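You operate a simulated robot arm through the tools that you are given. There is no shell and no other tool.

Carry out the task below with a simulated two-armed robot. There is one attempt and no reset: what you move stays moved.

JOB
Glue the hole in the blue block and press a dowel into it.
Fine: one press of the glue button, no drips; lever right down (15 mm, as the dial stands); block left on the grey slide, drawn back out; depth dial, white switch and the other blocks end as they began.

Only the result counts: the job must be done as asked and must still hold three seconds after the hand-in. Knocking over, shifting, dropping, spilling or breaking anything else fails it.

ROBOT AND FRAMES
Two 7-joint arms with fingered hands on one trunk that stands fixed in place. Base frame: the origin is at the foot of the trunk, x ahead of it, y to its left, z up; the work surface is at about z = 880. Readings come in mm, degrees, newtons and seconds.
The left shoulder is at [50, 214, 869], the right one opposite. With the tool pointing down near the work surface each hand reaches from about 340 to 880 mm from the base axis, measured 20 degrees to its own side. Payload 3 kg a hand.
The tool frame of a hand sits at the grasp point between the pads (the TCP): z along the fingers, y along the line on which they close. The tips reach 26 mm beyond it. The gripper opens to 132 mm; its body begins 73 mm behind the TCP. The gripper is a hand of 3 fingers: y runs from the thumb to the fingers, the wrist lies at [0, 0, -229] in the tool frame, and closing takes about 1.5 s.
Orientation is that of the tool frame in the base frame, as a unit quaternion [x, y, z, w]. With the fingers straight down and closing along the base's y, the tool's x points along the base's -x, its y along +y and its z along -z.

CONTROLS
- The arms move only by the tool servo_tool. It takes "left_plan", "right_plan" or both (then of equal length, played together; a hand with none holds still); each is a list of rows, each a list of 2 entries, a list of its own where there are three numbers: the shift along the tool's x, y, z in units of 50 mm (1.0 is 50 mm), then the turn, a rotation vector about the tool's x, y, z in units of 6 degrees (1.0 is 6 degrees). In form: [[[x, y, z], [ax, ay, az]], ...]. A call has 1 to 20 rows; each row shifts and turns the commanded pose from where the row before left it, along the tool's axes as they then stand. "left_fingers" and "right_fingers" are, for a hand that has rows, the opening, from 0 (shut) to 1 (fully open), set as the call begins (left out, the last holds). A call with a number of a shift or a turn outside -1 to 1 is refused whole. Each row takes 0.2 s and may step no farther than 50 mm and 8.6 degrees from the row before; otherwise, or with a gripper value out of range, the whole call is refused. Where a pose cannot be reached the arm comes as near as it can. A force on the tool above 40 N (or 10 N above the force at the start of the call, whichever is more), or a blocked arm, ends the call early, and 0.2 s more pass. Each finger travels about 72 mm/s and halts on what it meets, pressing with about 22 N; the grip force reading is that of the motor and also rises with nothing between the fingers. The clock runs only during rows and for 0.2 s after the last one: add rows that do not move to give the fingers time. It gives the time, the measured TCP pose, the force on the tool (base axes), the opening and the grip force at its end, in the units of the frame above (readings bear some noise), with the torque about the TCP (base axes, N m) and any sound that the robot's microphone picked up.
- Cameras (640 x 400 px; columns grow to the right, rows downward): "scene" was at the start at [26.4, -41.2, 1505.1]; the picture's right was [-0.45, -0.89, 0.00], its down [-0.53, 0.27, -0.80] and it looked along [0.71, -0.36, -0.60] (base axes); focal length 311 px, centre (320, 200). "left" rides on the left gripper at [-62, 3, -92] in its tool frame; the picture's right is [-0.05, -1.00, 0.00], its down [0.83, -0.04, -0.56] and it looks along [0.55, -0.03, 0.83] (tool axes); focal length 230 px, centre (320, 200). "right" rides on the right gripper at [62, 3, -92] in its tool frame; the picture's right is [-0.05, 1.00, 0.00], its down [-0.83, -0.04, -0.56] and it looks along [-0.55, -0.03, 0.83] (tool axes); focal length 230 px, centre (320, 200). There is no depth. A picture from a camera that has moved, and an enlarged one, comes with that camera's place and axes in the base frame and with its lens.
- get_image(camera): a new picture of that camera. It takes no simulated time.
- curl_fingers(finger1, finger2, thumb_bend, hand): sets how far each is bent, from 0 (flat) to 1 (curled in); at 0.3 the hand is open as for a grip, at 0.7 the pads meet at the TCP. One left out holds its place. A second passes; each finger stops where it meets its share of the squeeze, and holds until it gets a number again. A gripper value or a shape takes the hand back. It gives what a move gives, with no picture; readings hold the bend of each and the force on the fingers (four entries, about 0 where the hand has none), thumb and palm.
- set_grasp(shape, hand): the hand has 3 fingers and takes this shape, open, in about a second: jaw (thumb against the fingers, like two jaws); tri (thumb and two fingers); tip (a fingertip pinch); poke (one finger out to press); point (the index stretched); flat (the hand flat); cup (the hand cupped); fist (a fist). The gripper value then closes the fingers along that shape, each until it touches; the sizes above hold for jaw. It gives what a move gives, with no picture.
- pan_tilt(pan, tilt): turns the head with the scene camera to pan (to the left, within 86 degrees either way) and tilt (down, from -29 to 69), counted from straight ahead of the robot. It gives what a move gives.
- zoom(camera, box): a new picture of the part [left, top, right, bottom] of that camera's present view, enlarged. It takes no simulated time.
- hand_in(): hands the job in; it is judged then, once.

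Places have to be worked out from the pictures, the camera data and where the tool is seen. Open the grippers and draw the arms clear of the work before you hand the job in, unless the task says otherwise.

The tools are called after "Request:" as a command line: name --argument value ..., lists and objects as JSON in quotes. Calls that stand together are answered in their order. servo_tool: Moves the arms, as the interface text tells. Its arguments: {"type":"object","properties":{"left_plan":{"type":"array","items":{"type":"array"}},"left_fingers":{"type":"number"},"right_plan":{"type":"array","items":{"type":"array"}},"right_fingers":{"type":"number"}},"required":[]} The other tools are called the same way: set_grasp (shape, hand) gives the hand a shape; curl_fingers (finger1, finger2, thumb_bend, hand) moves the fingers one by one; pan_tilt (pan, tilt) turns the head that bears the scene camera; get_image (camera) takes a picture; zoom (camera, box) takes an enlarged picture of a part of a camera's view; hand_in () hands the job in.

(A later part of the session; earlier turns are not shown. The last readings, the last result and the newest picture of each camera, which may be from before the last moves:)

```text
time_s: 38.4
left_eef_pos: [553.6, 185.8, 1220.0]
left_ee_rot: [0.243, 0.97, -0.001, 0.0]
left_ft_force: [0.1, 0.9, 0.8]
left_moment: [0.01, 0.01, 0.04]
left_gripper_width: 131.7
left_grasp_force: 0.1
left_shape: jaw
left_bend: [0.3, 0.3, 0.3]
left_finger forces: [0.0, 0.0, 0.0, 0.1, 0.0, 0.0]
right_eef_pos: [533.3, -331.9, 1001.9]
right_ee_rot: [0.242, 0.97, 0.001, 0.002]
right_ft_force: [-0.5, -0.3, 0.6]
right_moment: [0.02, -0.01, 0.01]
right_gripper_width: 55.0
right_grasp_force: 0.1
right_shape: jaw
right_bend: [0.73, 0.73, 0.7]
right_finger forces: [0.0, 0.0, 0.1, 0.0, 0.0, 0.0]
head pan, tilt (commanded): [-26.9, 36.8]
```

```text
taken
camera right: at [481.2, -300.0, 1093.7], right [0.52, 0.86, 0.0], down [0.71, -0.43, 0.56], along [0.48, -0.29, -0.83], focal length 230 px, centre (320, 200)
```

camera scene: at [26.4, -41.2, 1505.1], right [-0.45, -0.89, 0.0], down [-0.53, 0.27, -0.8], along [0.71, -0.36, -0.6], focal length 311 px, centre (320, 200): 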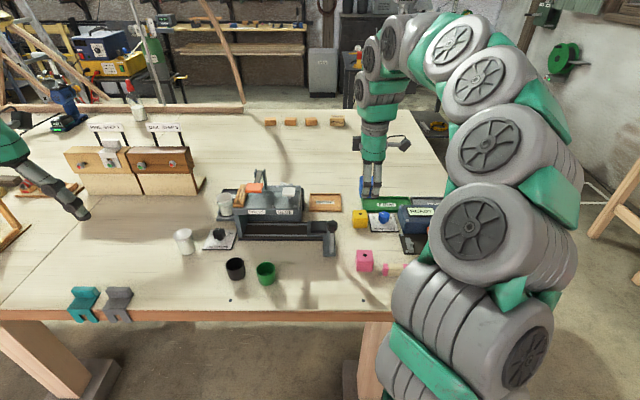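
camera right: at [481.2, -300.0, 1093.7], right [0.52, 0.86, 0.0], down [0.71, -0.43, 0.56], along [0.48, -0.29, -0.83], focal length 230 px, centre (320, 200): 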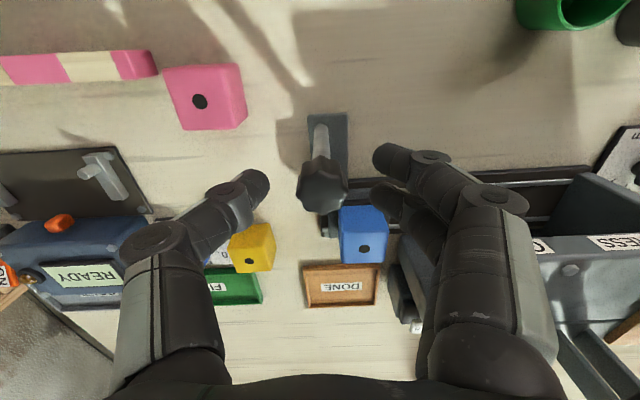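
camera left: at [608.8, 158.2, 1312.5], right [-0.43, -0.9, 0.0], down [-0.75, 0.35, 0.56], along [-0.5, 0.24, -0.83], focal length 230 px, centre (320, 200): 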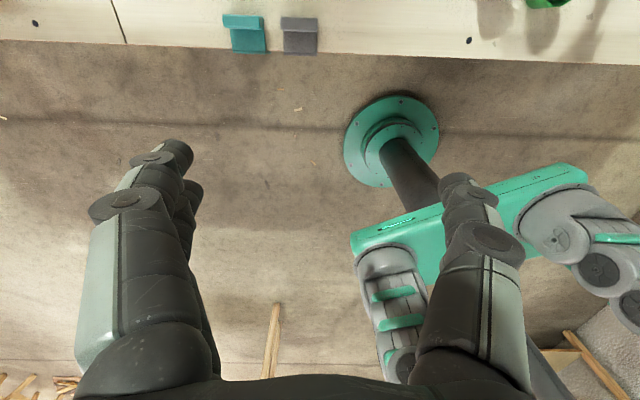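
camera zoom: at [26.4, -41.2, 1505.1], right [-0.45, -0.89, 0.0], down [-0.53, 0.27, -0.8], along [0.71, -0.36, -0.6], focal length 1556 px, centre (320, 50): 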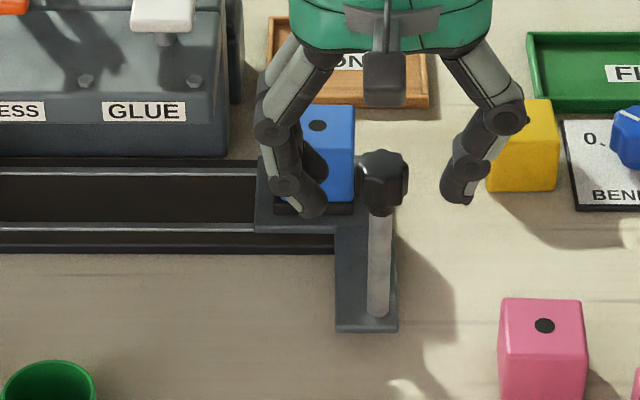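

Now the pads are level with the knob. I close on it.

Request:
servo_tool --right_plan '[[[0, 0.03, 0.04], [0, 0, 0]], [[0, 0, 0], [0, 0, 0]], [[0, 0, 0], [0, 0, 0]], [[0, 0, 0], [0, 0, 0]], [[0, 0, 0], [0, 0, 0]], [[0, 0, 0], [0, 0, 0]]]' --right_fingers 0.0

Request:
zoom --camera "scene" --box '[290, 190, 350, 270]'

Request:
zoom --camera "right" --box '[260, 120, 400, 260]'

```text
time_s: 39.8
left_eef_pos: [552.6, 184.5, 1218.8]
left_ee_rot: [0.243, 0.97, -0.001, 0.0]
left_ft_force: [-0.1, -0.5, -0.4]
left_moment: [-0.03, 0.02, 0.01]
left_gripper_width: 131.7
left_grasp_force: 0.1
left_shape: jaw
left_bend: [0.3, 0.3, 0.3]
left_finger forces: [0.0, 0.0, 0.0, 0.0, 0.0, 0.1]
right_eef_pos: [535.2, -330.2, 998.9]
right_ee_rot: [0.243, 0.97, 0.0, 0.001]
right_ft_force: [0.6, -0.5, -4.6]
right_moment: [-0.01, -0.03, 0.04]
right_gripper_width: 15.8
right_grasp_force: 22.4
right_shape: jaw
right_bend: [0.72, 0.72, 0.7]
right_finger forces: [10.1, 9.2, 0.0, 0.1, 19.3, 0.1]
head pan, tilt (commanded): [-26.9, 36.8]
```

```text
5.00 times, centred on (320, 230) of scene
camera zoom: at [26.5, -41.3, 1505.1], right [-0.45, -0.89, 0.0], down [-0.53, 0.27, -0.8], along [0.71, -0.36, -0.6], focal length 1556 px, centre (320, 50)
```

zoom: 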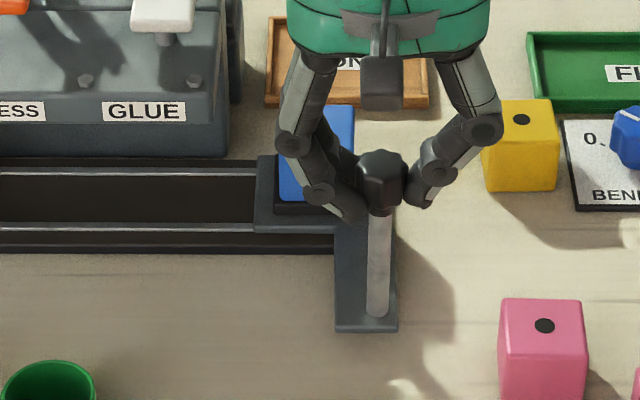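

```text
2.86 times, centred on (330, 190) of right
camera zoom: at [481.6, -298.9, 1091.4], right [0.52, 0.86, 0.0], down [0.71, -0.43, 0.56], along [0.48, -0.29, -0.83], focal length 657 px, centre (291, 229)
```

zoom: 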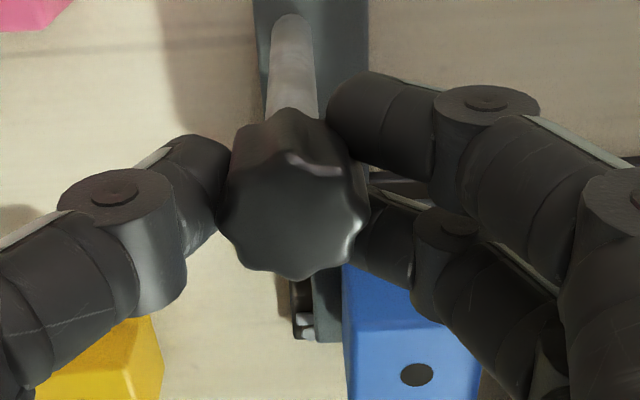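

The knob is now held firmly (22 N). I push the slide left 20 mm slowly, watching force and sound.

Request:
servo_tool --right_plan '[[[0, 0.1, 0], [0, 0, 0]], [[0, 0.1, 0], [0, 0, 0]], [[0, 0.1, 0], [0, 0, 0]], [[0, 0.1, 0], [0, 0, 0]], [[0, 0, 0], [0, 0, 0]]]'

Request:
zoom --camera "scene" --box '[270, 180, 350, 270]'

```text
time_s: 41.0
left_eef_pos: [554.2, 185.7, 1221.4]
left_ee_rot: [0.243, 0.97, 0.001, 0.0]
left_ft_force: [-0.1, 0.2, -0.4]
left_moment: [0.01, -0.01, -0.02]
left_gripper_width: 132.1
left_grasp_force: 0.1
left_shape: jaw
left_bend: [0.3, 0.3, 0.3]
left_finger forces: [0.1, 0.1, 0.0, 0.0, 0.0, 0.1]
right_eef_pos: [543.9, -311.5, 999.6]
right_ee_rot: [0.243, 0.97, 0.0, 0.001]
right_ft_force: [4.3, -3.1, -1.0]
right_moment: [-0.09, -0.06, 0.02]
right_gripper_width: 15.4
right_grasp_force: 21.9
right_shape: jaw
right_bend: [0.72, 0.72, 0.7]
right_finger forces: [9.9, 11.1, 0.0, 0.0, 20.3, 0.0]
head pan, tilt (commanded): [-26.9, 36.8]
```

```text
4.44 times, centred on (310, 225) of scene
camera zoom: at [26.5, -41.3, 1505.1], right [-0.45, -0.89, 0.0], down [-0.53, 0.27, -0.8], along [0.71, -0.36, -0.6], focal length 1383 px, centre (364, 89)
```

zoom: 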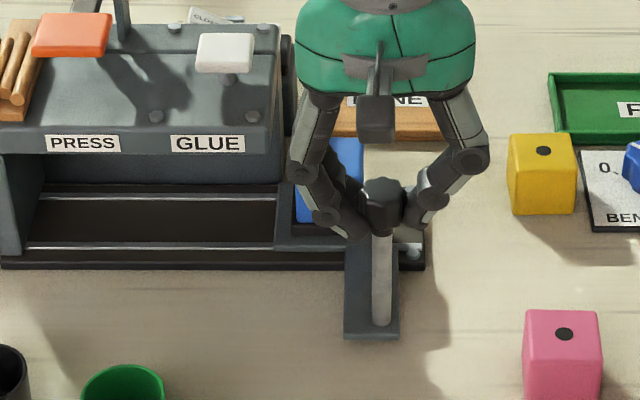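

The slide follows easily (under 1 N along the rail). I push another 50 mm.

Request:
servo_tool --right_plan '[[[-0.02, 0.1, 0], [0, 0, 0]], [[0, 0.1, 0], [0, 0, 0]], [[0, 0.1, 0], [0, 0, 0]], [[0, 0.1, 0], [0, 0, 0]], [[0, 0.1, 0], [0, 0, 0]], [[0, 0.1, 0], [0, 0, 0]], [[0, 0.1, 0], [0, 0, 0]], [[0, 0.1, 0], [0, 0, 0]], [[0, 0.1, 0], [0, 0, 0]], [[0, 0.1, 0], [0, 0, 0]], [[0, 0, 0], [0, 0, 0]]]'

Request:
zoom --camera "scene" --box '[240, 180, 340, 270]'

```text
time_s: 43.4
left_eef_pos: [552.7, 184.8, 1218.9]
left_ee_rot: [0.244, 0.97, 0.001, 0.0]
left_ft_force: [-0.5, -0.6, -0.3]
left_moment: [-0.01, 0.02, -0.04]
left_gripper_width: 131.8
left_grasp_force: 0.1
left_shape: jaw
left_bend: [0.3, 0.3, 0.3]
left_finger forces: [0.0, 0.0, 0.0, 0.1, 0.1, 0.1]
right_eef_pos: [566.9, -268.0, 998.0]
right_ee_rot: [0.242, 0.97, -0.001, 0.001]
right_ft_force: [-3.3, 2.0, 1.4]
right_moment: [-0.03, 0.06, 0.06]
right_gripper_width: 16.0
right_grasp_force: 22.1
right_shape: jaw
right_bend: [0.72, 0.72, 0.7]
right_finger forces: [12.6, 8.9, 0.0, 0.0, 20.7, 0.0]
head pan, tilt (commanded): [-26.9, 36.8]
```

```text
4.44 times, centred on (290, 225) of scene
camera zoom: at [26.4, -41.2, 1505.1], right [-0.45, -0.89, 0.0], down [-0.53, 0.27, -0.8], along [0.71, -0.36, -0.6], focal length 1383 px, centre (453, 89)
```

zoom: 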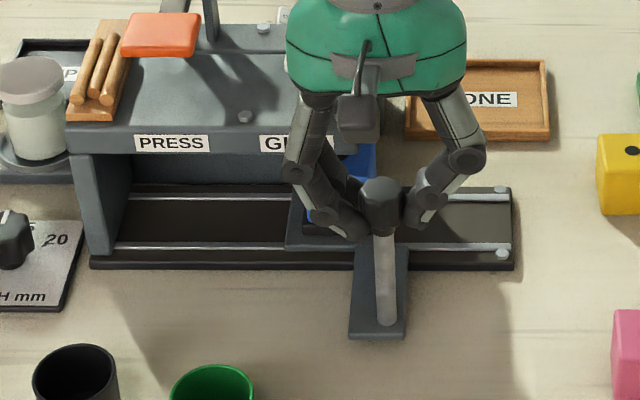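

The slide has come 70 mm. I push 22 mm more (about 92 mm in all) to bring the hole near the nozzle, then open the fingers.

Request:
servo_tool --right_plan '[[[0, 0.08, 0], [0, 0, 0]], [[0, 0.08, 0], [0, 0, 0]], [[0, 0.08, 0], [0, 0, 0]], [[0, 0.08, 0], [0, 0, 0]], [[0, 0.06, 0], [0, 0, 0]], [[0, 0.06, 0], [0, 0, 0]], [[0, 0, 0], [0, 0, 0]], [[0, 0, 0], [0, 0, 0]]]'

Request:
get_image --camera "right"

```text
time_s: 45.2
left_eef_pos: [552.9, 185.7, 1219.4]
left_ee_rot: [0.242, 0.97, 0.0, 0.0]
left_ft_force: [-0.2, 0.2, 0.1]
left_moment: [-0.01, -0.01, -0.03]
left_gripper_width: 132.0
left_grasp_force: 0.0
left_shape: jaw
left_bend: [0.3, 0.3, 0.3]
left_finger forces: [0.0, 0.1, 0.1, 0.0, 0.0, 0.0]
right_eef_pos: [578.1, -248.7, 997.9]
right_ee_rot: [0.242, 0.97, 0.0, 0.001]
right_ft_force: [-18.1, 7.7, -1.9]
right_moment: [0.07, 0.29, 0.04]
right_gripper_width: 15.4
right_grasp_force: 22.6
right_shape: jaw
right_bend: [0.72, 0.72, 0.7]
right_finger forces: [15.0, 6.9, 0.0, 0.1, 19.6, 0.1]
head pan, tilt (commanded): [-26.9, 36.8]
```

```text
taken
camera right: at [524.9, -217.5, 1091.1], right [0.52, 0.86, 0.0], down [0.71, -0.43, 0.56], along [0.48, -0.29, -0.83], focal length 230 px, centre (320, 200)
```

right: 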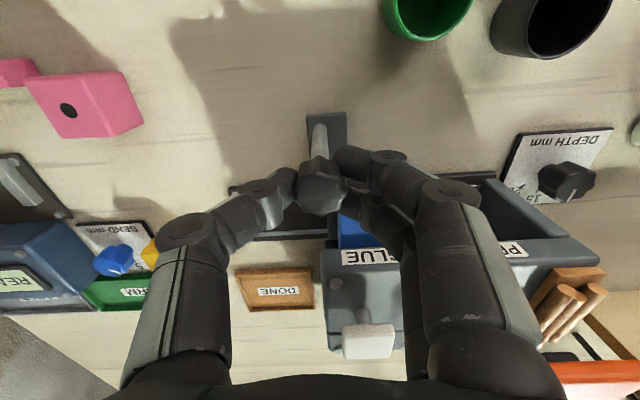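

There is about 20 N sideways to the rail, acting at the knob (slight misalignment). I open the fingers to relieve it, then lift clear to see where the block stands.

Request:
servo_tool --right_plan '[[[0, 0, 0], [0, 0, 0]], [[0, 0, 0], [0, 0, 0]], [[0, 0, 0], [0, 0, 0]], [[0, 0, 0], [0, 0, 0]]]' --right_fingers 0.42

Request:
servo_tool --right_plan '[[[0, 0, -0.8], [0, 0, 0]], [[0, 0, -0.8], [0, 0, 0]], [[0.8, 0, -0.6], [0, 0, 0]], [[0.8, 0, 0], [0, 0, 0]]]'

Request:
zoom --camera "scene" --box '[240, 180, 340, 270]'

Request:
get_image --camera "right"

```text
time_s: 46.2
left_eef_pos: [552.4, 185.9, 1220.0]
left_ee_rot: [0.244, 0.97, 0.0, 0.0]
left_ft_force: [0.5, 0.0, 0.7]
left_moment: [0.03, 0.0, -0.03]
left_gripper_width: 131.8
left_grasp_force: 0.1
left_shape: jaw
left_bend: [0.3, 0.3, 0.3]
left_finger forces: [0.1, 0.1, 0.2, 0.0, 0.0, 0.0]
right_eef_pos: [578.2, -249.5, 999.2]
right_ee_rot: [0.243, 0.97, 0.001, 0.001]
right_ft_force: [-0.4, 0.1, -0.3]
right_moment: [0.02, -0.02, -0.02]
right_gripper_width: 54.8
right_grasp_force: 0.1
right_shape: jaw
right_bend: [0.73, 0.73, 0.7]
right_finger forces: [0.0, 0.1, 0.0, 0.0, 0.1, 0.0]
head pan, tilt (commanded): [-26.9, 36.8]
```

```text
time_s: 47.2
left_eef_pos: [552.5, 185.4, 1220.4]
left_ee_rot: [0.243, 0.97, 0.0, 0.0]
left_ft_force: [-0.2, 0.1, 0.1]
left_moment: [-0.01, 0.0, -0.03]
left_gripper_width: 132.0
left_grasp_force: 0.0
left_shape: jaw
left_bend: [0.3, 0.3, 0.3]
left_finger forces: [0.1, 0.0, 0.0, 0.0, 0.0, 0.0]
right_eef_pos: [508.1, -213.6, 1109.3]
right_ee_rot: [0.243, 0.97, 0.0, 0.002]
right_ft_force: [0.2, 0.5, -0.5]
right_moment: [-0.03, 0.0, -0.04]
right_gripper_width: 54.9
right_grasp_force: 0.2
right_shape: jaw
right_bend: [0.73, 0.73, 0.7]
right_finger forces: [0.0, 0.0, 0.0, 0.0, 0.1, 0.0]
head pan, tilt (commanded): [-26.9, 36.8]
```

```text
4.44 times, centred on (290, 225) of scene
camera zoom: at [26.4, -41.2, 1505.1], right [-0.45, -0.89, 0.0], down [-0.53, 0.27, -0.8], along [0.71, -0.36, -0.6], focal length 1383 px, centre (453, 89)
```

zoom: 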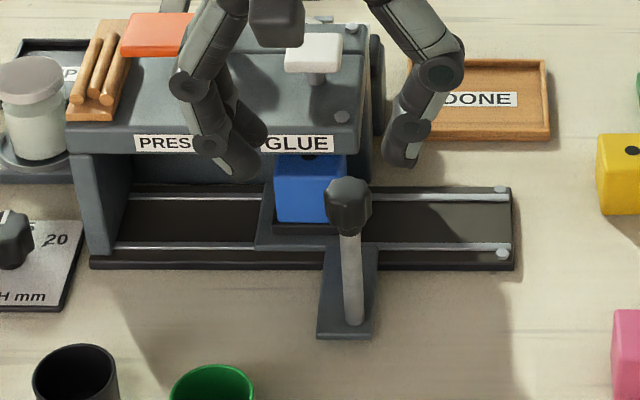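

```text
taken
camera right: at [454.6, -181.5, 1201.3], right [0.52, 0.86, 0.0], down [0.71, -0.43, 0.56], along [0.48, -0.29, -0.83], focal length 230 px, centre (320, 200)
```

right: 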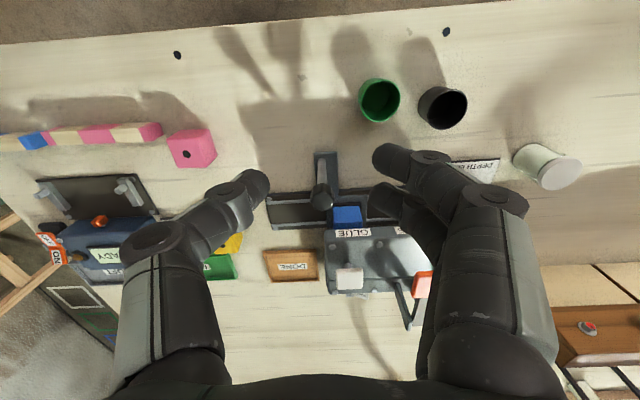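

Request:
zoom --camera "scene" --box '[275, 195, 325, 245]'

Request:
zoom --camera "right" --box '[260, 130, 440, 300]'

```text
8.00 times, centred on (300, 220) of scene
camera zoom: at [26.4, -41.2, 1505.1], right [-0.45, -0.89, 0.0], down [-0.53, 0.27, -0.8], along [0.71, -0.36, -0.6], focal length 2489 px, centre (480, 40)
```

zoom: 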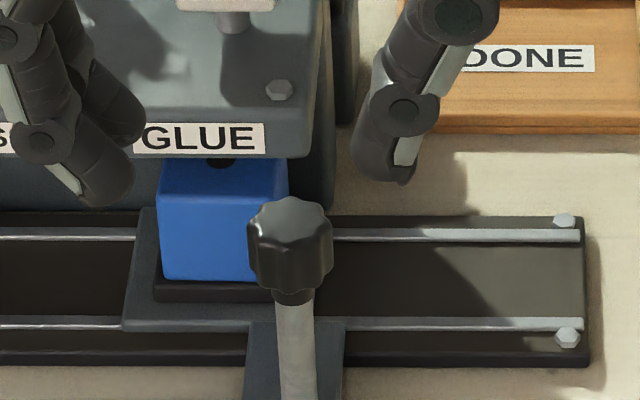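

```text
2.35 times, centred on (350, 215) of right
camera zoom: at [454.6, -181.5, 1201.3], right [0.52, 0.86, 0.0], down [0.71, -0.43, 0.56], along [0.48, -0.29, -0.83], focal length 541 px, centre (249, 165)
```

zoom: 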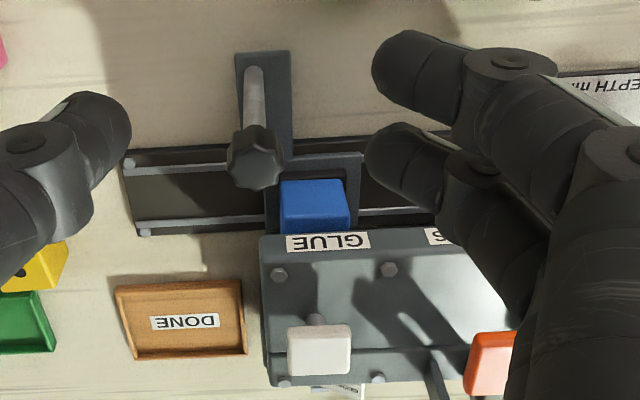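

The hole stands in line with the GLUE label (about 1 mm off at most), so the slide is at the glue station. I close the fingers and carry the hand up over the slab near the white button for a look.

Request:
servo_tool --right_plan '[[[-0.1, 0.1, -0.3], [0, 0, 0]], [[-0.9, 0.15, 0], [0, 0, 0]], [[-0.9, 0.15, 0], [0, 0, 0]], [[-0.6, 0.15, 0], [0, 0, 0]], [[0, 0, 0], [0, 0, 0]]]' --right_fingers 0.0

Request:
get_image --camera "right"

Request:
zoom --camera "scene" --box '[220, 140, 340, 260]'

```text
time_s: 48.4
left_eef_pos: [552.7, 186.2, 1219.0]
left_ee_rot: [0.243, 0.97, 0.001, 0.001]
left_ft_force: [-0.3, 0.4, -0.2]
left_moment: [0.01, 0.0, -0.01]
left_gripper_width: 132.0
left_grasp_force: 0.1
left_shape: jaw
left_bend: [0.3, 0.3, 0.3]
left_finger forces: [0.1, 0.1, 0.0, 0.0, 0.0, 0.1]
right_eef_pos: [628.9, -246.1, 1123.9]
right_ee_rot: [0.243, 0.97, 0.001, 0.001]
right_ft_force: [0.1, -1.4, -0.7]
right_moment: [-0.02, 0.0, 0.02]
right_gripper_width: 0.2
right_grasp_force: 21.9
right_shape: jaw
right_bend: [0.63, 0.63, 0.66]
right_finger forces: [0.0, 0.0, 0.1, 0.0, 0.0, 0.0]
head pan, tilt (commanded): [-26.9, 36.8]
```

```text
taken
camera right: at [576.5, -214.4, 1215.2], right [0.52, 0.86, 0.0], down [0.71, -0.43, 0.56], along [0.48, -0.29, -0.83], focal length 230 px, centre (320, 200)
```

right: 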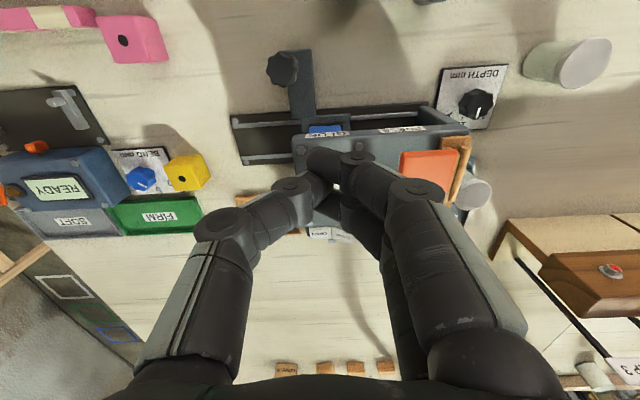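

```text
3.33 times, centred on (280, 200) of scene
camera zoom: at [26.5, -41.2, 1505.1], right [-0.45, -0.89, 0.0], down [-0.53, 0.27, -0.8], along [0.71, -0.36, -0.6], focal length 1037 px, centre (453, 200)
```

zoom: 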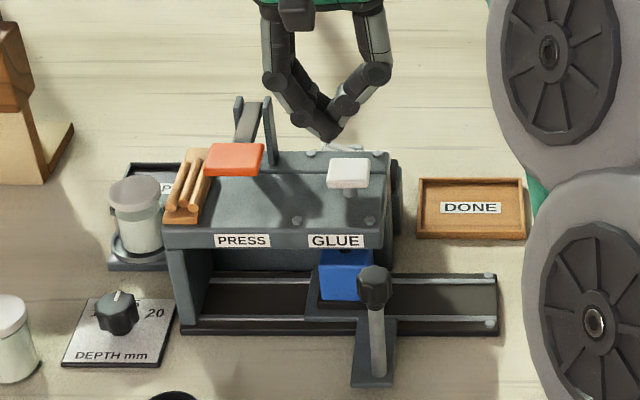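

The closed fingertips hang about 30 mm below the TCP. I move forward 60 mm to stand over the white button (u≈730, w≈79).

Request:
servo_tool --right_plan '[[[-0.6, -0.02, 0], [0, 0, 0]], [[-0.6, -0.02, 0], [0, 0, 0]], [[0, 0, 0], [0, 0, 0]]]'

Request:
get_image --camera "right"

Request:
zoom --camera "scene" --box '[230, 120, 330, 220]'

```text
time_s: 49.2
left_eef_pos: [552.3, 185.2, 1219.8]
left_ee_rot: [0.243, 0.97, 0.0, 0.0]
left_ft_force: [0.5, 0.9, 0.8]
left_moment: [-0.02, 0.01, 0.03]
left_gripper_width: 131.7
left_grasp_force: 0.1
left_shape: jaw
left_bend: [0.3, 0.3, 0.3]
left_finger forces: [0.1, 0.0, 0.0, 0.1, 0.0, 0.0]
right_eef_pos: [683.1, -276.6, 1123.1]
right_ee_rot: [0.243, 0.97, 0.001, 0.002]
right_ft_force: [0.2, 1.1, 0.6]
right_moment: [-0.01, 0.02, 0.0]
right_gripper_width: 0.0
right_grasp_force: 21.9
right_shape: jaw
right_bend: [0.63, 0.63, 0.66]
right_finger forces: [0.0, 0.0, 0.0, 0.1, 0.0, 0.1]
head pan, tilt (commanded): [-26.9, 36.8]
```

```text
taken
camera right: at [630.2, -245.1, 1215.2], right [0.52, 0.86, 0.0], down [0.71, -0.43, 0.56], along [0.48, -0.29, -0.83], focal length 230 px, centre (320, 200)
```

right: 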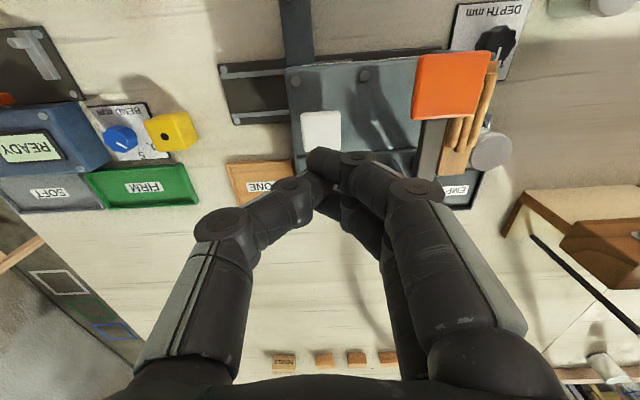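

```text
4.00 times, centred on (280, 170) of scene
camera zoom: at [26.5, -41.2, 1505.1], right [-0.45, -0.89, 0.0], down [-0.53, 0.27, -0.8], along [0.71, -0.36, -0.6], focal length 1245 px, centre (480, 320)
```

zoom: 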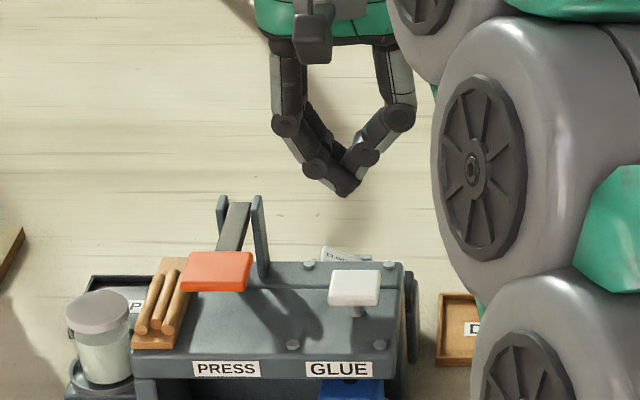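

The button's top centre is at u≈728, w≈79.5, z≈1020. I shift back 5 mm and descend to about 10 mm above it.

Request:
servo_tool --right_plan '[[[0.09, 0, 0.4], [0, 0, 0]], [[0, 0, 0.4], [0, 0, 0]], [[0, 0, 0.4], [0, 0, 0]], [[0, 0, 0], [0, 0, 0]]]'

Request:
zoom --camera "scene" --box '[230, 140, 330, 240]'

Request:
get_image --camera "right"

```text
time_s: 50.2
left_eef_pos: [553.2, 185.7, 1220.1]
left_ee_rot: [0.242, 0.97, 0.0, -0.001]
left_ft_force: [0.1, -0.4, 0.2]
left_moment: [0.03, -0.02, 0.02]
left_gripper_width: 131.9
left_grasp_force: 0.0
left_shape: jaw
left_bend: [0.3, 0.3, 0.3]
left_finger forces: [0.0, 0.0, 0.1, 0.0, 0.0, 0.0]
right_eef_pos: [677.3, -274.6, 1061.2]
right_ee_rot: [0.242, 0.97, 0.0, 0.001]
right_ft_force: [-0.5, -0.8, 0.8]
right_moment: [0.03, -0.02, 0.02]
right_gripper_width: 0.0
right_grasp_force: 21.9
right_shape: jaw
right_bend: [0.63, 0.63, 0.66]
right_finger forces: [0.0, 0.1, 0.0, 0.1, 0.0, 0.0]
head pan, tilt (commanded): [-26.9, 36.8]
```

```text
4.00 times, centred on (280, 190) of scene
camera zoom: at [26.5, -41.2, 1505.1], right [-0.45, -0.89, 0.0], down [-0.53, 0.27, -0.8], along [0.71, -0.36, -0.6], focal length 1245 px, centre (480, 240)
```

zoom: 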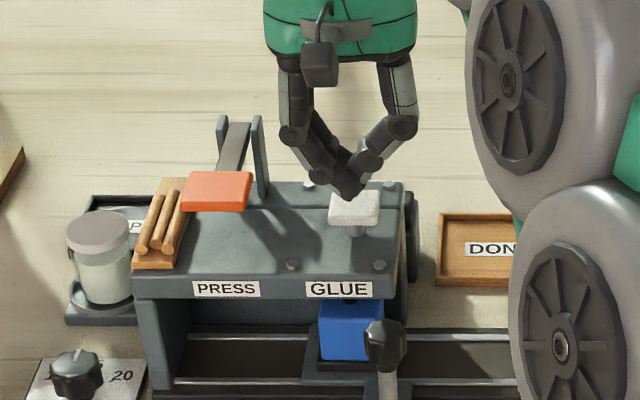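

```text
taken
camera right: at [625.5, -242.4, 1154.5], right [0.52, 0.86, 0.0], down [0.71, -0.43, 0.56], along [0.48, -0.29, -0.83], focal length 230 px, centre (320, 200)
```

right: 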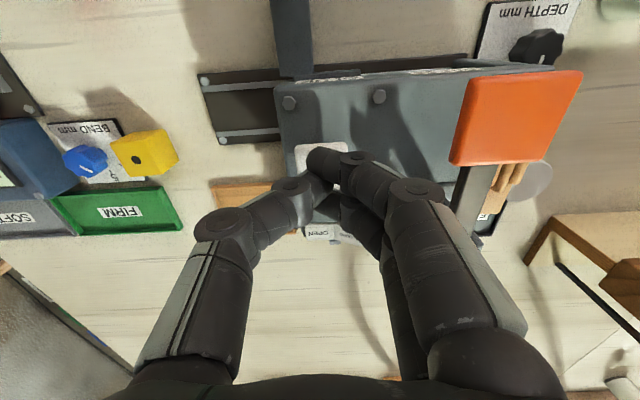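

The fingertips stand over the cap. I go down 6 mm more toward contact, then check force.

Request:
servo_tool --right_plan '[[[0, 0.02, 0.04], [0, 0, 0]], [[0, 0, 0.04], [0, 0, 0]], [[0, 0, 0.04], [0, 0, 0]], [[0, 0, 0], [0, 0, 0]]]'

Request:
zoom --camera "scene" --box '[280, 160, 330, 210]'

```text
time_s: 51.2
left_eef_pos: [552.8, 185.3, 1220.0]
left_ee_rot: [0.243, 0.97, -0.001, 0.0]
left_ft_force: [0.2, -0.2, 0.2]
left_moment: [-0.01, 0.0, -0.01]
left_gripper_width: 132.0
left_grasp_force: 0.0
left_shape: jaw
left_bend: [0.3, 0.3, 0.3]
left_finger forces: [0.0, 0.0, 0.1, 0.1, 0.0, 0.0]
right_eef_pos: [677.3, -273.6, 1055.7]
right_ee_rot: [0.244, 0.97, 0.0, 0.001]
right_ft_force: [-0.7, 0.0, -0.5]
right_moment: [-0.01, -0.04, 0.0]
right_gripper_width: 0.0
right_grasp_force: 21.2
right_shape: jaw
right_bend: [0.63, 0.63, 0.66]
right_finger forces: [0.0, 0.0, 0.0, 0.0, 0.1, 0.1]
head pan, tilt (commanded): [-26.9, 36.8]
```

```text
8.00 times, centred on (305, 185) of scene
camera zoom: at [26.4, -41.2, 1505.1], right [-0.45, -0.89, 0.0], down [-0.53, 0.27, -0.8], along [0.71, -0.36, -0.6], focal length 2489 px, centre (440, 320)
```

zoom: 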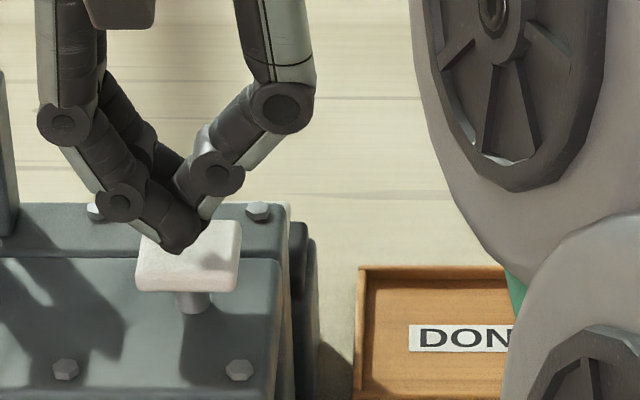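

Request:
servo_tool --right_plan '[[[0, 0, 0.04], [0, 0, 0]], [[0, 0, 0.04], [0, 0, 0]], [[0, 0, 0], [0, 0, 0]]]'

Request:
zoom --camera "scene" --box '[280, 160, 330, 210]'

```text
time_s: 52.0
left_eef_pos: [553.0, 184.6, 1220.1]
left_ee_rot: [0.242, 0.97, 0.0, -0.001]
left_ft_force: [-1.4, -1.1, 0.5]
left_moment: [-0.02, 0.01, 0.0]
left_gripper_width: 131.9
left_grasp_force: 0.0
left_shape: jaw
left_bend: [0.3, 0.3, 0.3]
left_finger forces: [0.0, 0.0, 0.0, 0.0, 0.1, 0.1]
right_eef_pos: [678.3, -273.5, 1053.8]
right_ee_rot: [0.243, 0.97, 0.0, 0.002]
right_ft_force: [0.6, 0.0, 0.2]
right_moment: [0.01, -0.02, 0.02]
right_gripper_width: 0.1
right_grasp_force: 21.8
right_shape: jaw
right_bend: [0.63, 0.63, 0.66]
right_finger forces: [0.0, 0.1, 0.0, 0.1, 0.1, 0.0]
head pan, tilt (commanded): [-26.9, 36.8]
```

```text
8.00 times, centred on (305, 185) of scene
camera zoom: at [26.4, -41.2, 1505.1], right [-0.45, -0.89, 0.0], down [-0.53, 0.27, -0.8], along [0.71, -0.36, -0.6], focal length 2489 px, centre (440, 320)
```

zoom: 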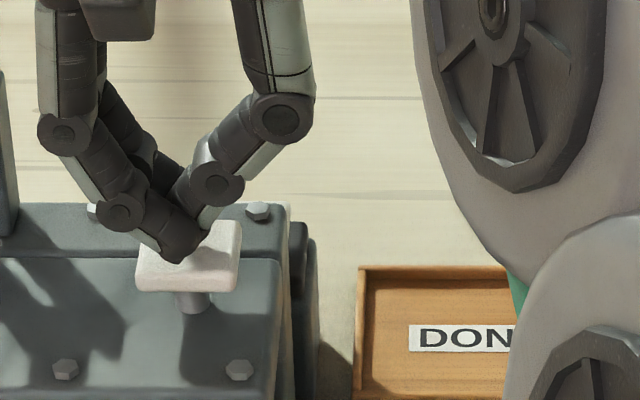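

No force yet; the tips are just above the cap. I continue down 4 mm.

Request:
servo_tool --right_plan '[[[0, 0, 0.04], [0, 0, 0]], [[0, 0, 0.04], [0, 0, 0]], [[0, 0, 0], [0, 0, 0]]]'

```text
time_s: 52.8
left_eef_pos: [553.1, 185.0, 1219.8]
left_ee_rot: [0.243, 0.97, 0.0, 0.0]
left_ft_force: [-0.3, 1.6, 0.8]
left_moment: [0.03, -0.03, 0.01]
left_gripper_width: 131.9
left_grasp_force: 0.0
left_shape: jaw
left_bend: [0.3, 0.3, 0.3]
left_finger forces: [0.0, 0.0, 0.0, 0.0, 0.0, 0.0]
right_eef_pos: [679.1, -272.9, 1048.2]
right_ee_rot: [0.243, 0.97, 0.0, 0.001]
right_ft_force: [0.5, 0.7, 0.3]
right_moment: [-0.01, 0.0, 0.01]
right_gripper_width: 0.0
right_grasp_force: 21.3
right_shape: jaw
right_bend: [0.63, 0.63, 0.66]
right_finger forces: [0.1, 0.0, 0.0, 0.0, 0.0, 0.0]
head pan, tilt (commanded): [-26.9, 36.8]
```

Request:
servo_tool --right_plan '[[[0, 0, 0.03], [0, 0, 0]], [[0, 0, 0.03], [0, 0, 0]], [[0, 0, 0], [0, 0, 0]]]'

Request:
zoom --camera "scene" --box '[280, 160, 330, 210]'

```text
time_s: 53.6
left_eef_pos: [553.1, 184.8, 1219.7]
left_ee_rot: [0.243, 0.97, 0.0, 0.0]
left_ft_force: [0.9, -0.7, 0.7]
left_moment: [0.03, 0.02, 0.02]
left_gripper_width: 131.8
left_grasp_force: 0.1
left_shape: jaw
left_bend: [0.3, 0.3, 0.3]
left_finger forces: [0.0, 0.1, 0.0, 0.0, 0.1, 0.1]
right_eef_pos: [677.9, -272.6, 1046.7]
right_ee_rot: [0.243, 0.97, 0.0, 0.001]
right_ft_force: [0.8, 0.5, 0.4]
right_moment: [-0.03, -0.01, -0.03]
right_gripper_width: 0.0
right_grasp_force: 22.6
right_shape: jaw
right_bend: [0.63, 0.63, 0.66]
right_finger forces: [0.0, 0.1, 0.0, 0.0, 0.1, 0.1]
head pan, tilt (commanded): [-26.9, 36.8]
```

```text
8.00 times, centred on (305, 185) of scene
camera zoom: at [26.4, -41.2, 1505.1], right [-0.45, -0.89, 0.0], down [-0.53, 0.27, -0.8], along [0.71, -0.36, -0.6], focal length 2489 px, centre (440, 320)
```

zoom: 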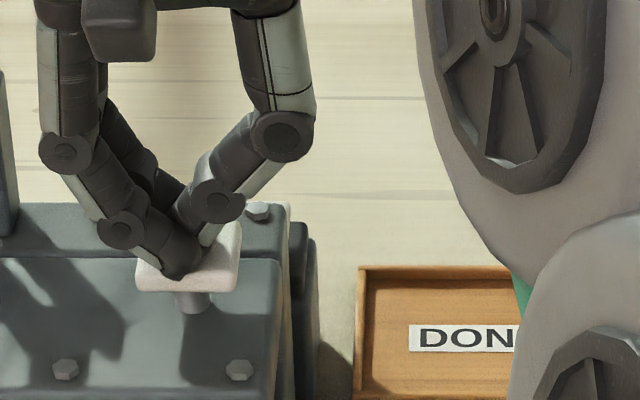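

Still no contact, and the nearer fingertip is close to the cap's front edge, so I shift 6 mm forward before going lower.

Request:
servo_tool --right_plan '[[[-0.12, 0, -0.02], [0, 0, 0]], [[0, 0, 0], [0, 0, 0]]]'

Request:
get_image --camera "right"

Request:
zoom --camera "right" --box '[260, 110, 400, 250]'

Request:
zoom --camera "scene" --box '[280, 160, 330, 210]'

```text
time_s: 54.2
left_eef_pos: [553.4, 185.3, 1220.5]
left_ee_rot: [0.242, 0.97, 0.0, 0.0]
left_ft_force: [-0.8, 1.0, 0.5]
left_moment: [0.0, -0.01, -0.05]
left_gripper_width: 131.9
left_grasp_force: 0.1
left_shape: jaw
left_bend: [0.3, 0.3, 0.3]
left_finger forces: [0.0, 0.0, 0.0, 0.0, 0.0, 0.0]
right_eef_pos: [684.4, -275.5, 1048.1]
right_ee_rot: [0.242, 0.97, -0.001, 0.0]
right_ft_force: [0.0, -0.2, 0.3]
right_moment: [0.0, 0.01, 0.0]
right_gripper_width: 0.3
right_grasp_force: 22.2
right_shape: jaw
right_bend: [0.63, 0.63, 0.66]
right_finger forces: [0.0, 0.0, 0.0, 0.1, 0.0, 0.0]
head pan, tilt (commanded): [-26.9, 36.8]
```

```text
taken
camera right: at [631.2, -244.4, 1140.1], right [0.52, 0.86, 0.0], down [0.71, -0.43, 0.56], along [0.48, -0.29, -0.83], focal length 230 px, centre (320, 200)
```

right: 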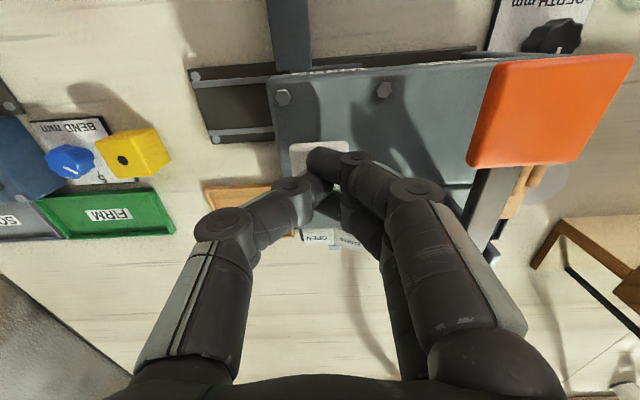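

```text
2.86 times, centred on (330, 180) of right
camera zoom: at [631.2, -244.4, 1140.1], right [0.52, 0.86, 0.0], down [0.71, -0.43, 0.56], along [0.48, -0.29, -0.83], focal length 657 px, centre (291, 257)
```

zoom: 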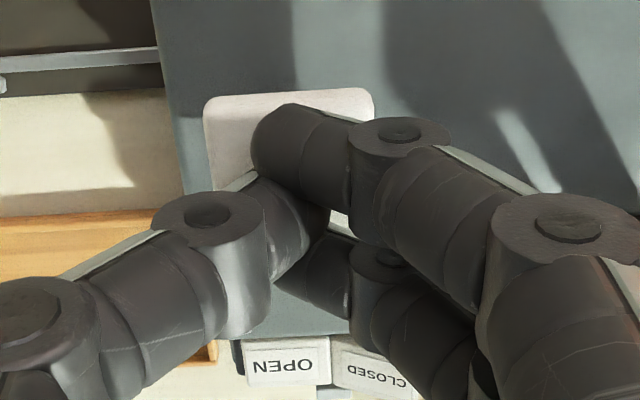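

```text
8.00 times, centred on (305, 185) of scene
camera zoom: at [26.4, -41.2, 1505.1], right [-0.45, -0.89, 0.0], down [-0.53, 0.27, -0.8], along [0.71, -0.36, -0.6], focal length 2489 px, centre (440, 320)
```

zoom: 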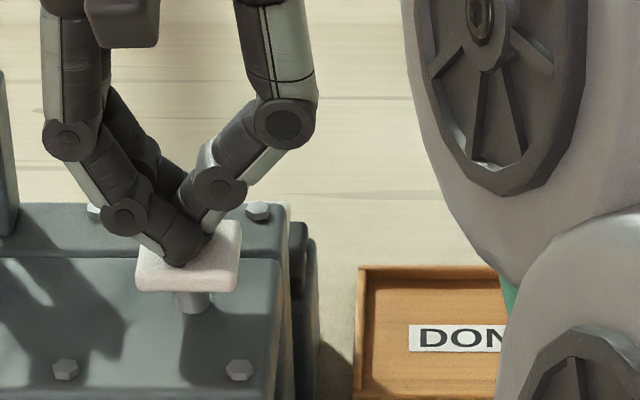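

Now the tips are well over the cap. I go on down in 2 mm rows.

Request:
servo_tool --right_plan '[[[0, 0, 0.04], [0, 0, 0]], [[0, 0, 0.04], [0, 0, 0]], [[0, 0, 0], [0, 0, 0]]]'

```text
time_s: 55.0
left_eef_pos: [552.3, 184.2, 1219.6]
left_ee_rot: [0.244, 0.97, 0.0, 0.0]
left_ft_force: [-1.3, 0.7, -0.1]
left_moment: [0.02, -0.01, -0.02]
left_gripper_width: 131.9
left_grasp_force: 0.0
left_shape: jaw
left_bend: [0.3, 0.3, 0.3]
left_finger forces: [0.1, 0.0, 0.1, 0.0, 0.0, 0.0]
right_eef_pos: [684.6, -276.0, 1043.7]
right_ee_rot: [0.243, 0.97, 0.001, 0.001]
right_ft_force: [-0.2, 0.1, 0.7]
right_moment: [0.0, 0.03, 0.03]
right_gripper_width: 0.0
right_grasp_force: 22.3
right_shape: jaw
right_bend: [0.63, 0.63, 0.66]
right_finger forces: [0.1, 0.0, 0.1, 0.0, 0.0, 0.0]
head pan, tilt (commanded): [-26.9, 36.8]
```

Request:
servo_tool --right_plan '[[[0, 0, 0.03], [0, 0, 0]], [[0, 0, 0.03], [0, 0, 0]], [[0, 0, 0], [0, 0, 0]]]'

Request:
zoom --camera "scene" --box '[280, 160, 330, 210]'

```text
time_s: 55.8
left_eef_pos: [553.8, 185.3, 1219.4]
left_ee_rot: [0.243, 0.97, 0.0, 0.0]
left_ft_force: [0.3, -0.1, 0.0]
left_moment: [-0.01, -0.01, 0.01]
left_gripper_width: 132.0
left_grasp_force: 0.0
left_shape: jaw
left_bend: [0.3, 0.3, 0.3]
left_finger forces: [0.0, 0.0, 0.1, 0.0, 0.1, 0.1]
right_eef_pos: [685.0, -275.7, 1039.6]
right_ee_rot: [0.242, 0.97, 0.001, 0.001]
right_ft_force: [0.6, 0.3, 1.8]
right_moment: [-0.03, -0.01, 0.04]
right_gripper_width: 0.1
right_grasp_force: 22.3
right_shape: jaw
right_bend: [0.63, 0.63, 0.66]
right_finger forces: [0.0, 0.0, 0.0, 0.0, 0.0, 0.1]
head pan, tilt (commanded): [-26.9, 36.8]
```

```text
8.00 times, centred on (305, 185) of scene
camera zoom: at [26.4, -41.2, 1505.1], right [-0.45, -0.89, 0.0], down [-0.53, 0.27, -0.8], along [0.71, -0.36, -0.6], focal length 2489 px, centre (440, 320)
```

zoom: 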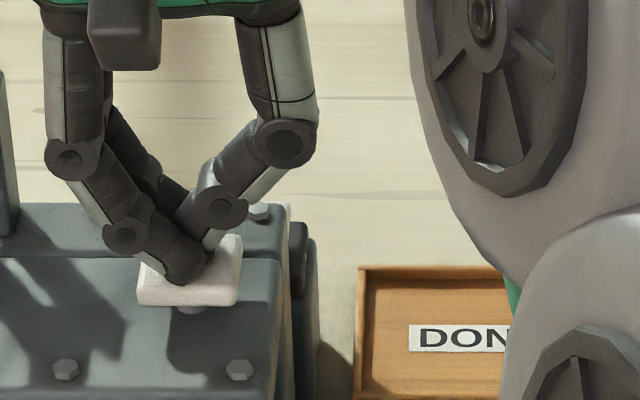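

The cap is now moving down under a light force (1.8 N). I press on to the bottom in the same stroke.

Request:
servo_tool --right_plan '[[[0, 0, 0.03], [0, 0, 0]], [[0, 0, 0.03], [0, 0, 0]], [[0, 0, 0], [0, 0, 0]]]'

Request:
zoom --camera "scene" --box '[280, 160, 330, 210]'

```text
time_s: 56.6
left_eef_pos: [554.0, 183.9, 1220.0]
left_ee_rot: [0.243, 0.97, 0.001, 0.0]
left_ft_force: [0.2, 0.4, -0.4]
left_moment: [-0.01, 0.01, 0.02]
left_gripper_width: 131.9
left_grasp_force: 0.2
left_shape: jaw
left_bend: [0.3, 0.3, 0.3]
left_finger forces: [0.0, 0.0, 0.0, 0.0, 0.1, 0.1]
right_eef_pos: [683.6, -275.7, 1037.8]
right_ee_rot: [0.243, 0.97, 0.001, 0.0]
right_ft_force: [-0.2, -0.6, 1.4]
right_moment: [0.01, 0.04, -0.01]
right_gripper_width: 0.0
right_grasp_force: 21.5
right_shape: jaw
right_bend: [0.63, 0.63, 0.66]
right_finger forces: [0.0, 0.0, 0.1, 0.0, 0.0, 0.0]
head pan, tilt (commanded): [-26.9, 36.8]
heard: click
```

```text
8.00 times, centred on (305, 185) of scene
camera zoom: at [26.4, -41.2, 1505.1], right [-0.45, -0.89, 0.0], down [-0.53, 0.27, -0.8], along [0.71, -0.36, -0.6], focal length 2489 px, centre (440, 320)
```

zoom: 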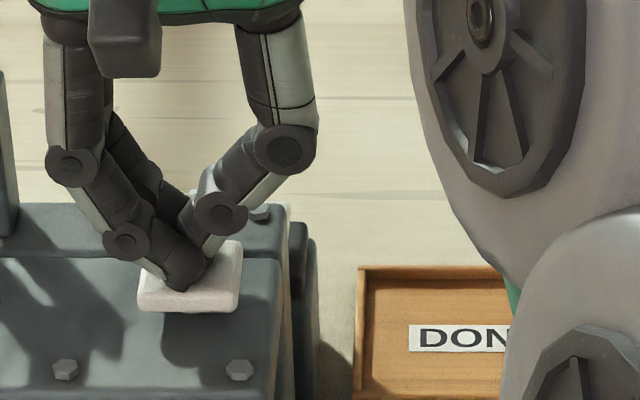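

A click: the glue button has been pressed once. I lift the hand straight up at once.

Request:
servo_tool --right_plan '[[[0, 0, -0.4], [0, 0, 0]], [[0, 0, -0.6], [0, 0, 0]], [[0, 0, -0.7], [0, 0, 0]], [[0, 0, 0], [0, 0, 0]]]'

Request:
zoom --camera "scene" --box '[250, 160, 340, 250]'

```text
time_s: 57.6
left_eef_pos: [553.1, 185.2, 1220.0]
left_ee_rot: [0.243, 0.97, 0.0, 0.0]
left_ft_force: [0.2, -0.6, 0.2]
left_moment: [-0.02, 0.02, -0.04]
left_gripper_width: 131.8
left_grasp_force: 0.0
left_shape: jaw
left_bend: [0.3, 0.3, 0.3]
left_finger forces: [0.1, 0.0, 0.1, 0.1, 0.1, 0.0]
right_eef_pos: [684.8, -275.3, 1122.5]
right_ee_rot: [0.243, 0.97, 0.0, 0.001]
right_ft_force: [0.2, -0.1, 0.5]
right_moment: [0.0, -0.02, -0.01]
right_gripper_width: 0.2
right_grasp_force: 22.3
right_shape: jaw
right_bend: [0.63, 0.63, 0.66]
right_finger forces: [0.0, 0.0, 0.0, 0.0, 0.0, 0.1]
head pan, tilt (commanded): [-26.9, 36.8]
```

```text
4.44 times, centred on (295, 205) of scene
camera zoom: at [26.4, -41.2, 1505.1], right [-0.45, -0.89, 0.0], down [-0.53, 0.27, -0.8], along [0.71, -0.36, -0.6], focal length 1383 px, centre (431, 178)
```

zoom: 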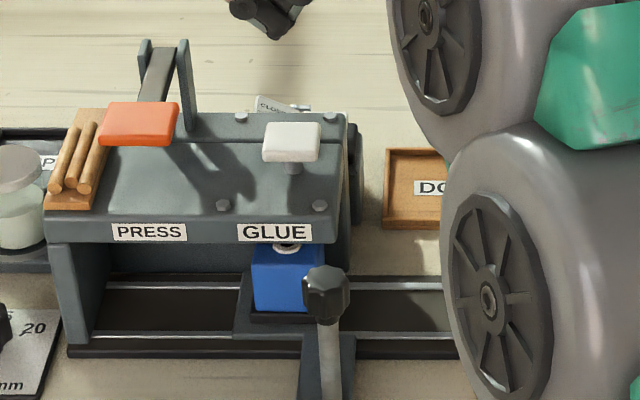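

Request:
zoom --camera "scene" --box '[280, 200, 320, 235]'

```text
11.43 times, centred on (300, 218) of scene
camera zoom: at [26.4, -41.2, 1505.1], right [-0.45, -0.89, 0.0], down [-0.53, 0.27, -0.8], along [0.71, -0.36, -0.6], focal length 3556 px, centre (549, 0)
```

zoom: 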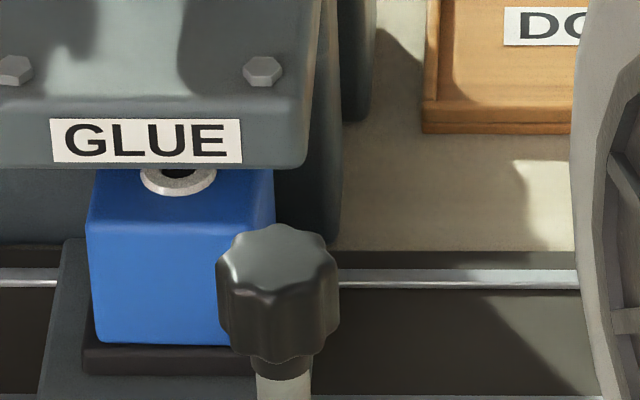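

White glue ring sits in the hole with no drip on the block. I go back over the knob with the fingers open to 55 mm.

Request:
servo_tool --right_plan '[[[0.72, -0.18, 0], [0, 0, 0]], [[0.72, -0.18, 0], [0, 0, 0]], [[0.72, -0.18, 0], [0, 0, 0]], [[0, 0, 0.8], [0, 0, 0]], [[0, 0, 0], [0, 0, 0]]]' --right_fingers 0.42

Request:
get_image --camera "right"

```text
time_s: 58.8
left_eef_pos: [552.9, 185.1, 1219.3]
left_ee_rot: [0.243, 0.97, 0.0, 0.0]
left_ft_force: [0.3, 0.7, 0.2]
left_moment: [0.0, 0.02, 0.0]
left_gripper_width: 132.1
left_grasp_force: 0.0
left_shape: jaw
left_bend: [0.3, 0.3, 0.3]
left_finger forces: [0.0, 0.0, 0.1, 0.1, 0.0, 0.0]
right_eef_pos: [576.2, -247.9, 1079.7]
right_ee_rot: [0.243, 0.97, 0.0, 0.002]
right_ft_force: [0.6, -0.3, 0.8]
right_moment: [-0.02, 0.02, 0.01]
right_gripper_width: 55.1
right_grasp_force: 0.1
right_shape: jaw
right_bend: [0.73, 0.73, 0.7]
right_finger forces: [0.1, 0.0, 0.0, 0.1, 0.1, 0.0]
head pan, tilt (commanded): [-26.9, 36.8]
```

```text
taken
camera right: at [523.3, -216.3, 1172.0], right [0.52, 0.86, 0.0], down [0.71, -0.43, 0.56], along [0.48, -0.29, -0.83], focal length 230 px, centre (320, 200)
```

right: 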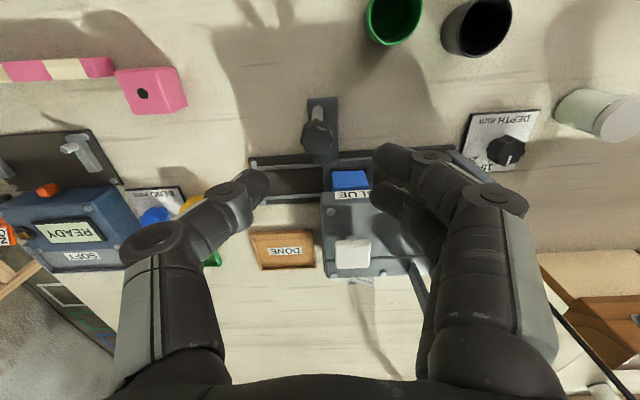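

Request:
servo_tool --right_plan '[[[-0.01, -0.02, 0.55], [0, 0, 0]], [[0, 0, 0.55], [0, 0, 0]], [[0, 0, 0.5], [0, 0, 0]], [[0, 0, 0], [0, 0, 0]]]'

Request:
get_image --camera "right"

```text
time_s: 59.8
left_eef_pos: [552.9, 185.0, 1219.4]
left_ee_rot: [0.243, 0.97, -0.001, 0.0]
left_ft_force: [-0.4, -0.5, 0.8]
left_moment: [0.02, -0.02, -0.02]
left_gripper_width: 131.8
left_grasp_force: 0.0
left_shape: jaw
left_bend: [0.3, 0.3, 0.3]
left_finger forces: [0.1, 0.0, 0.1, 0.1, 0.0, 0.0]
right_eef_pos: [574.1, -248.7, 999.3]
right_ee_rot: [0.243, 0.97, 0.001, 0.001]
right_ft_force: [-0.6, 0.1, 0.5]
right_moment: [-0.03, 0.02, -0.01]
right_gripper_width: 55.2
right_grasp_force: 0.0
right_shape: jaw
right_bend: [0.73, 0.73, 0.7]
right_finger forces: [0.0, 0.1, 0.0, 0.1, 0.0, 0.0]
head pan, tilt (commanded): [-26.9, 36.8]
```

```text
taken
camera right: at [522.4, -218.0, 1093.0], right [0.52, 0.86, 0.0], down [0.71, -0.43, 0.56], along [0.48, -0.29, -0.83], focal length 230 px, centre (320, 200)
```

right: 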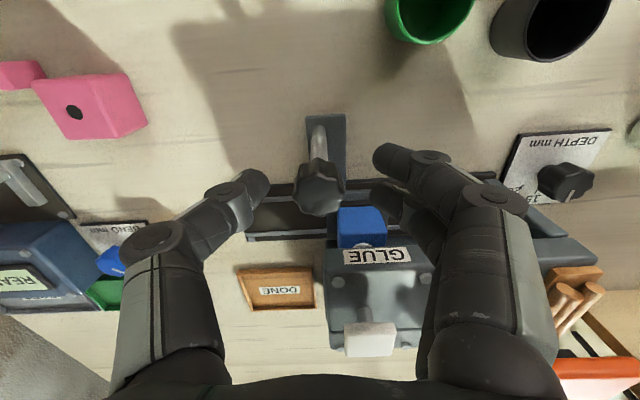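

The knob is between the pads again; I close on it.

Request:
servo_tool --right_plan '[[[0, 0, 0], [0, 0, 0]], [[0, 0, 0], [0, 0, 0]], [[0, 0, 0], [0, 0, 0]], [[0, 0, 0], [0, 0, 0]], [[0, 0, 0], [0, 0, 0]]]' --right_fingers 0.0

Request:
zoom --camera "right" --box '[250, 120, 410, 280]'

```text
time_s: 61.0
left_eef_pos: [552.1, 184.7, 1220.2]
left_ee_rot: [0.243, 0.97, 0.0, 0.0]
left_ft_force: [-0.5, 0.7, 0.6]
left_moment: [0.01, -0.01, 0.02]
left_gripper_width: 131.9
left_grasp_force: 0.2
left_shape: jaw
left_bend: [0.3, 0.3, 0.3]
left_finger forces: [0.0, 0.0, 0.0, 0.0, 0.0, 0.0]
right_eef_pos: [574.8, -249.8, 1001.6]
right_ee_rot: [0.242, 0.97, 0.0, 0.001]
right_ft_force: [0.7, -0.2, -3.4]
right_moment: [0.01, -0.03, 0.04]
right_gripper_width: 15.4
right_grasp_force: 21.7
right_shape: jaw
right_bend: [0.72, 0.71, 0.7]
right_finger forces: [9.6, 9.8, 0.0, 0.1, 19.4, 0.0]
head pan, tilt (commanded): [-26.9, 36.8]
```

```text
2.50 times, centred on (330, 200) of right
camera zoom: at [522.3, -218.0, 1093.2], right [0.52, 0.86, 0.0], down [0.71, -0.43, 0.56], along [0.48, -0.29, -0.83], focal length 575 px, centre (295, 200)
```

zoom: 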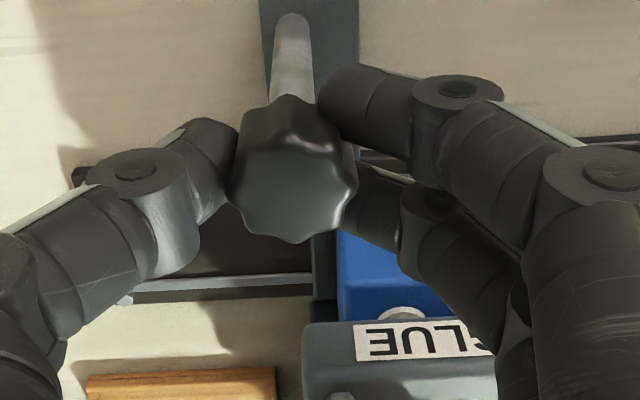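

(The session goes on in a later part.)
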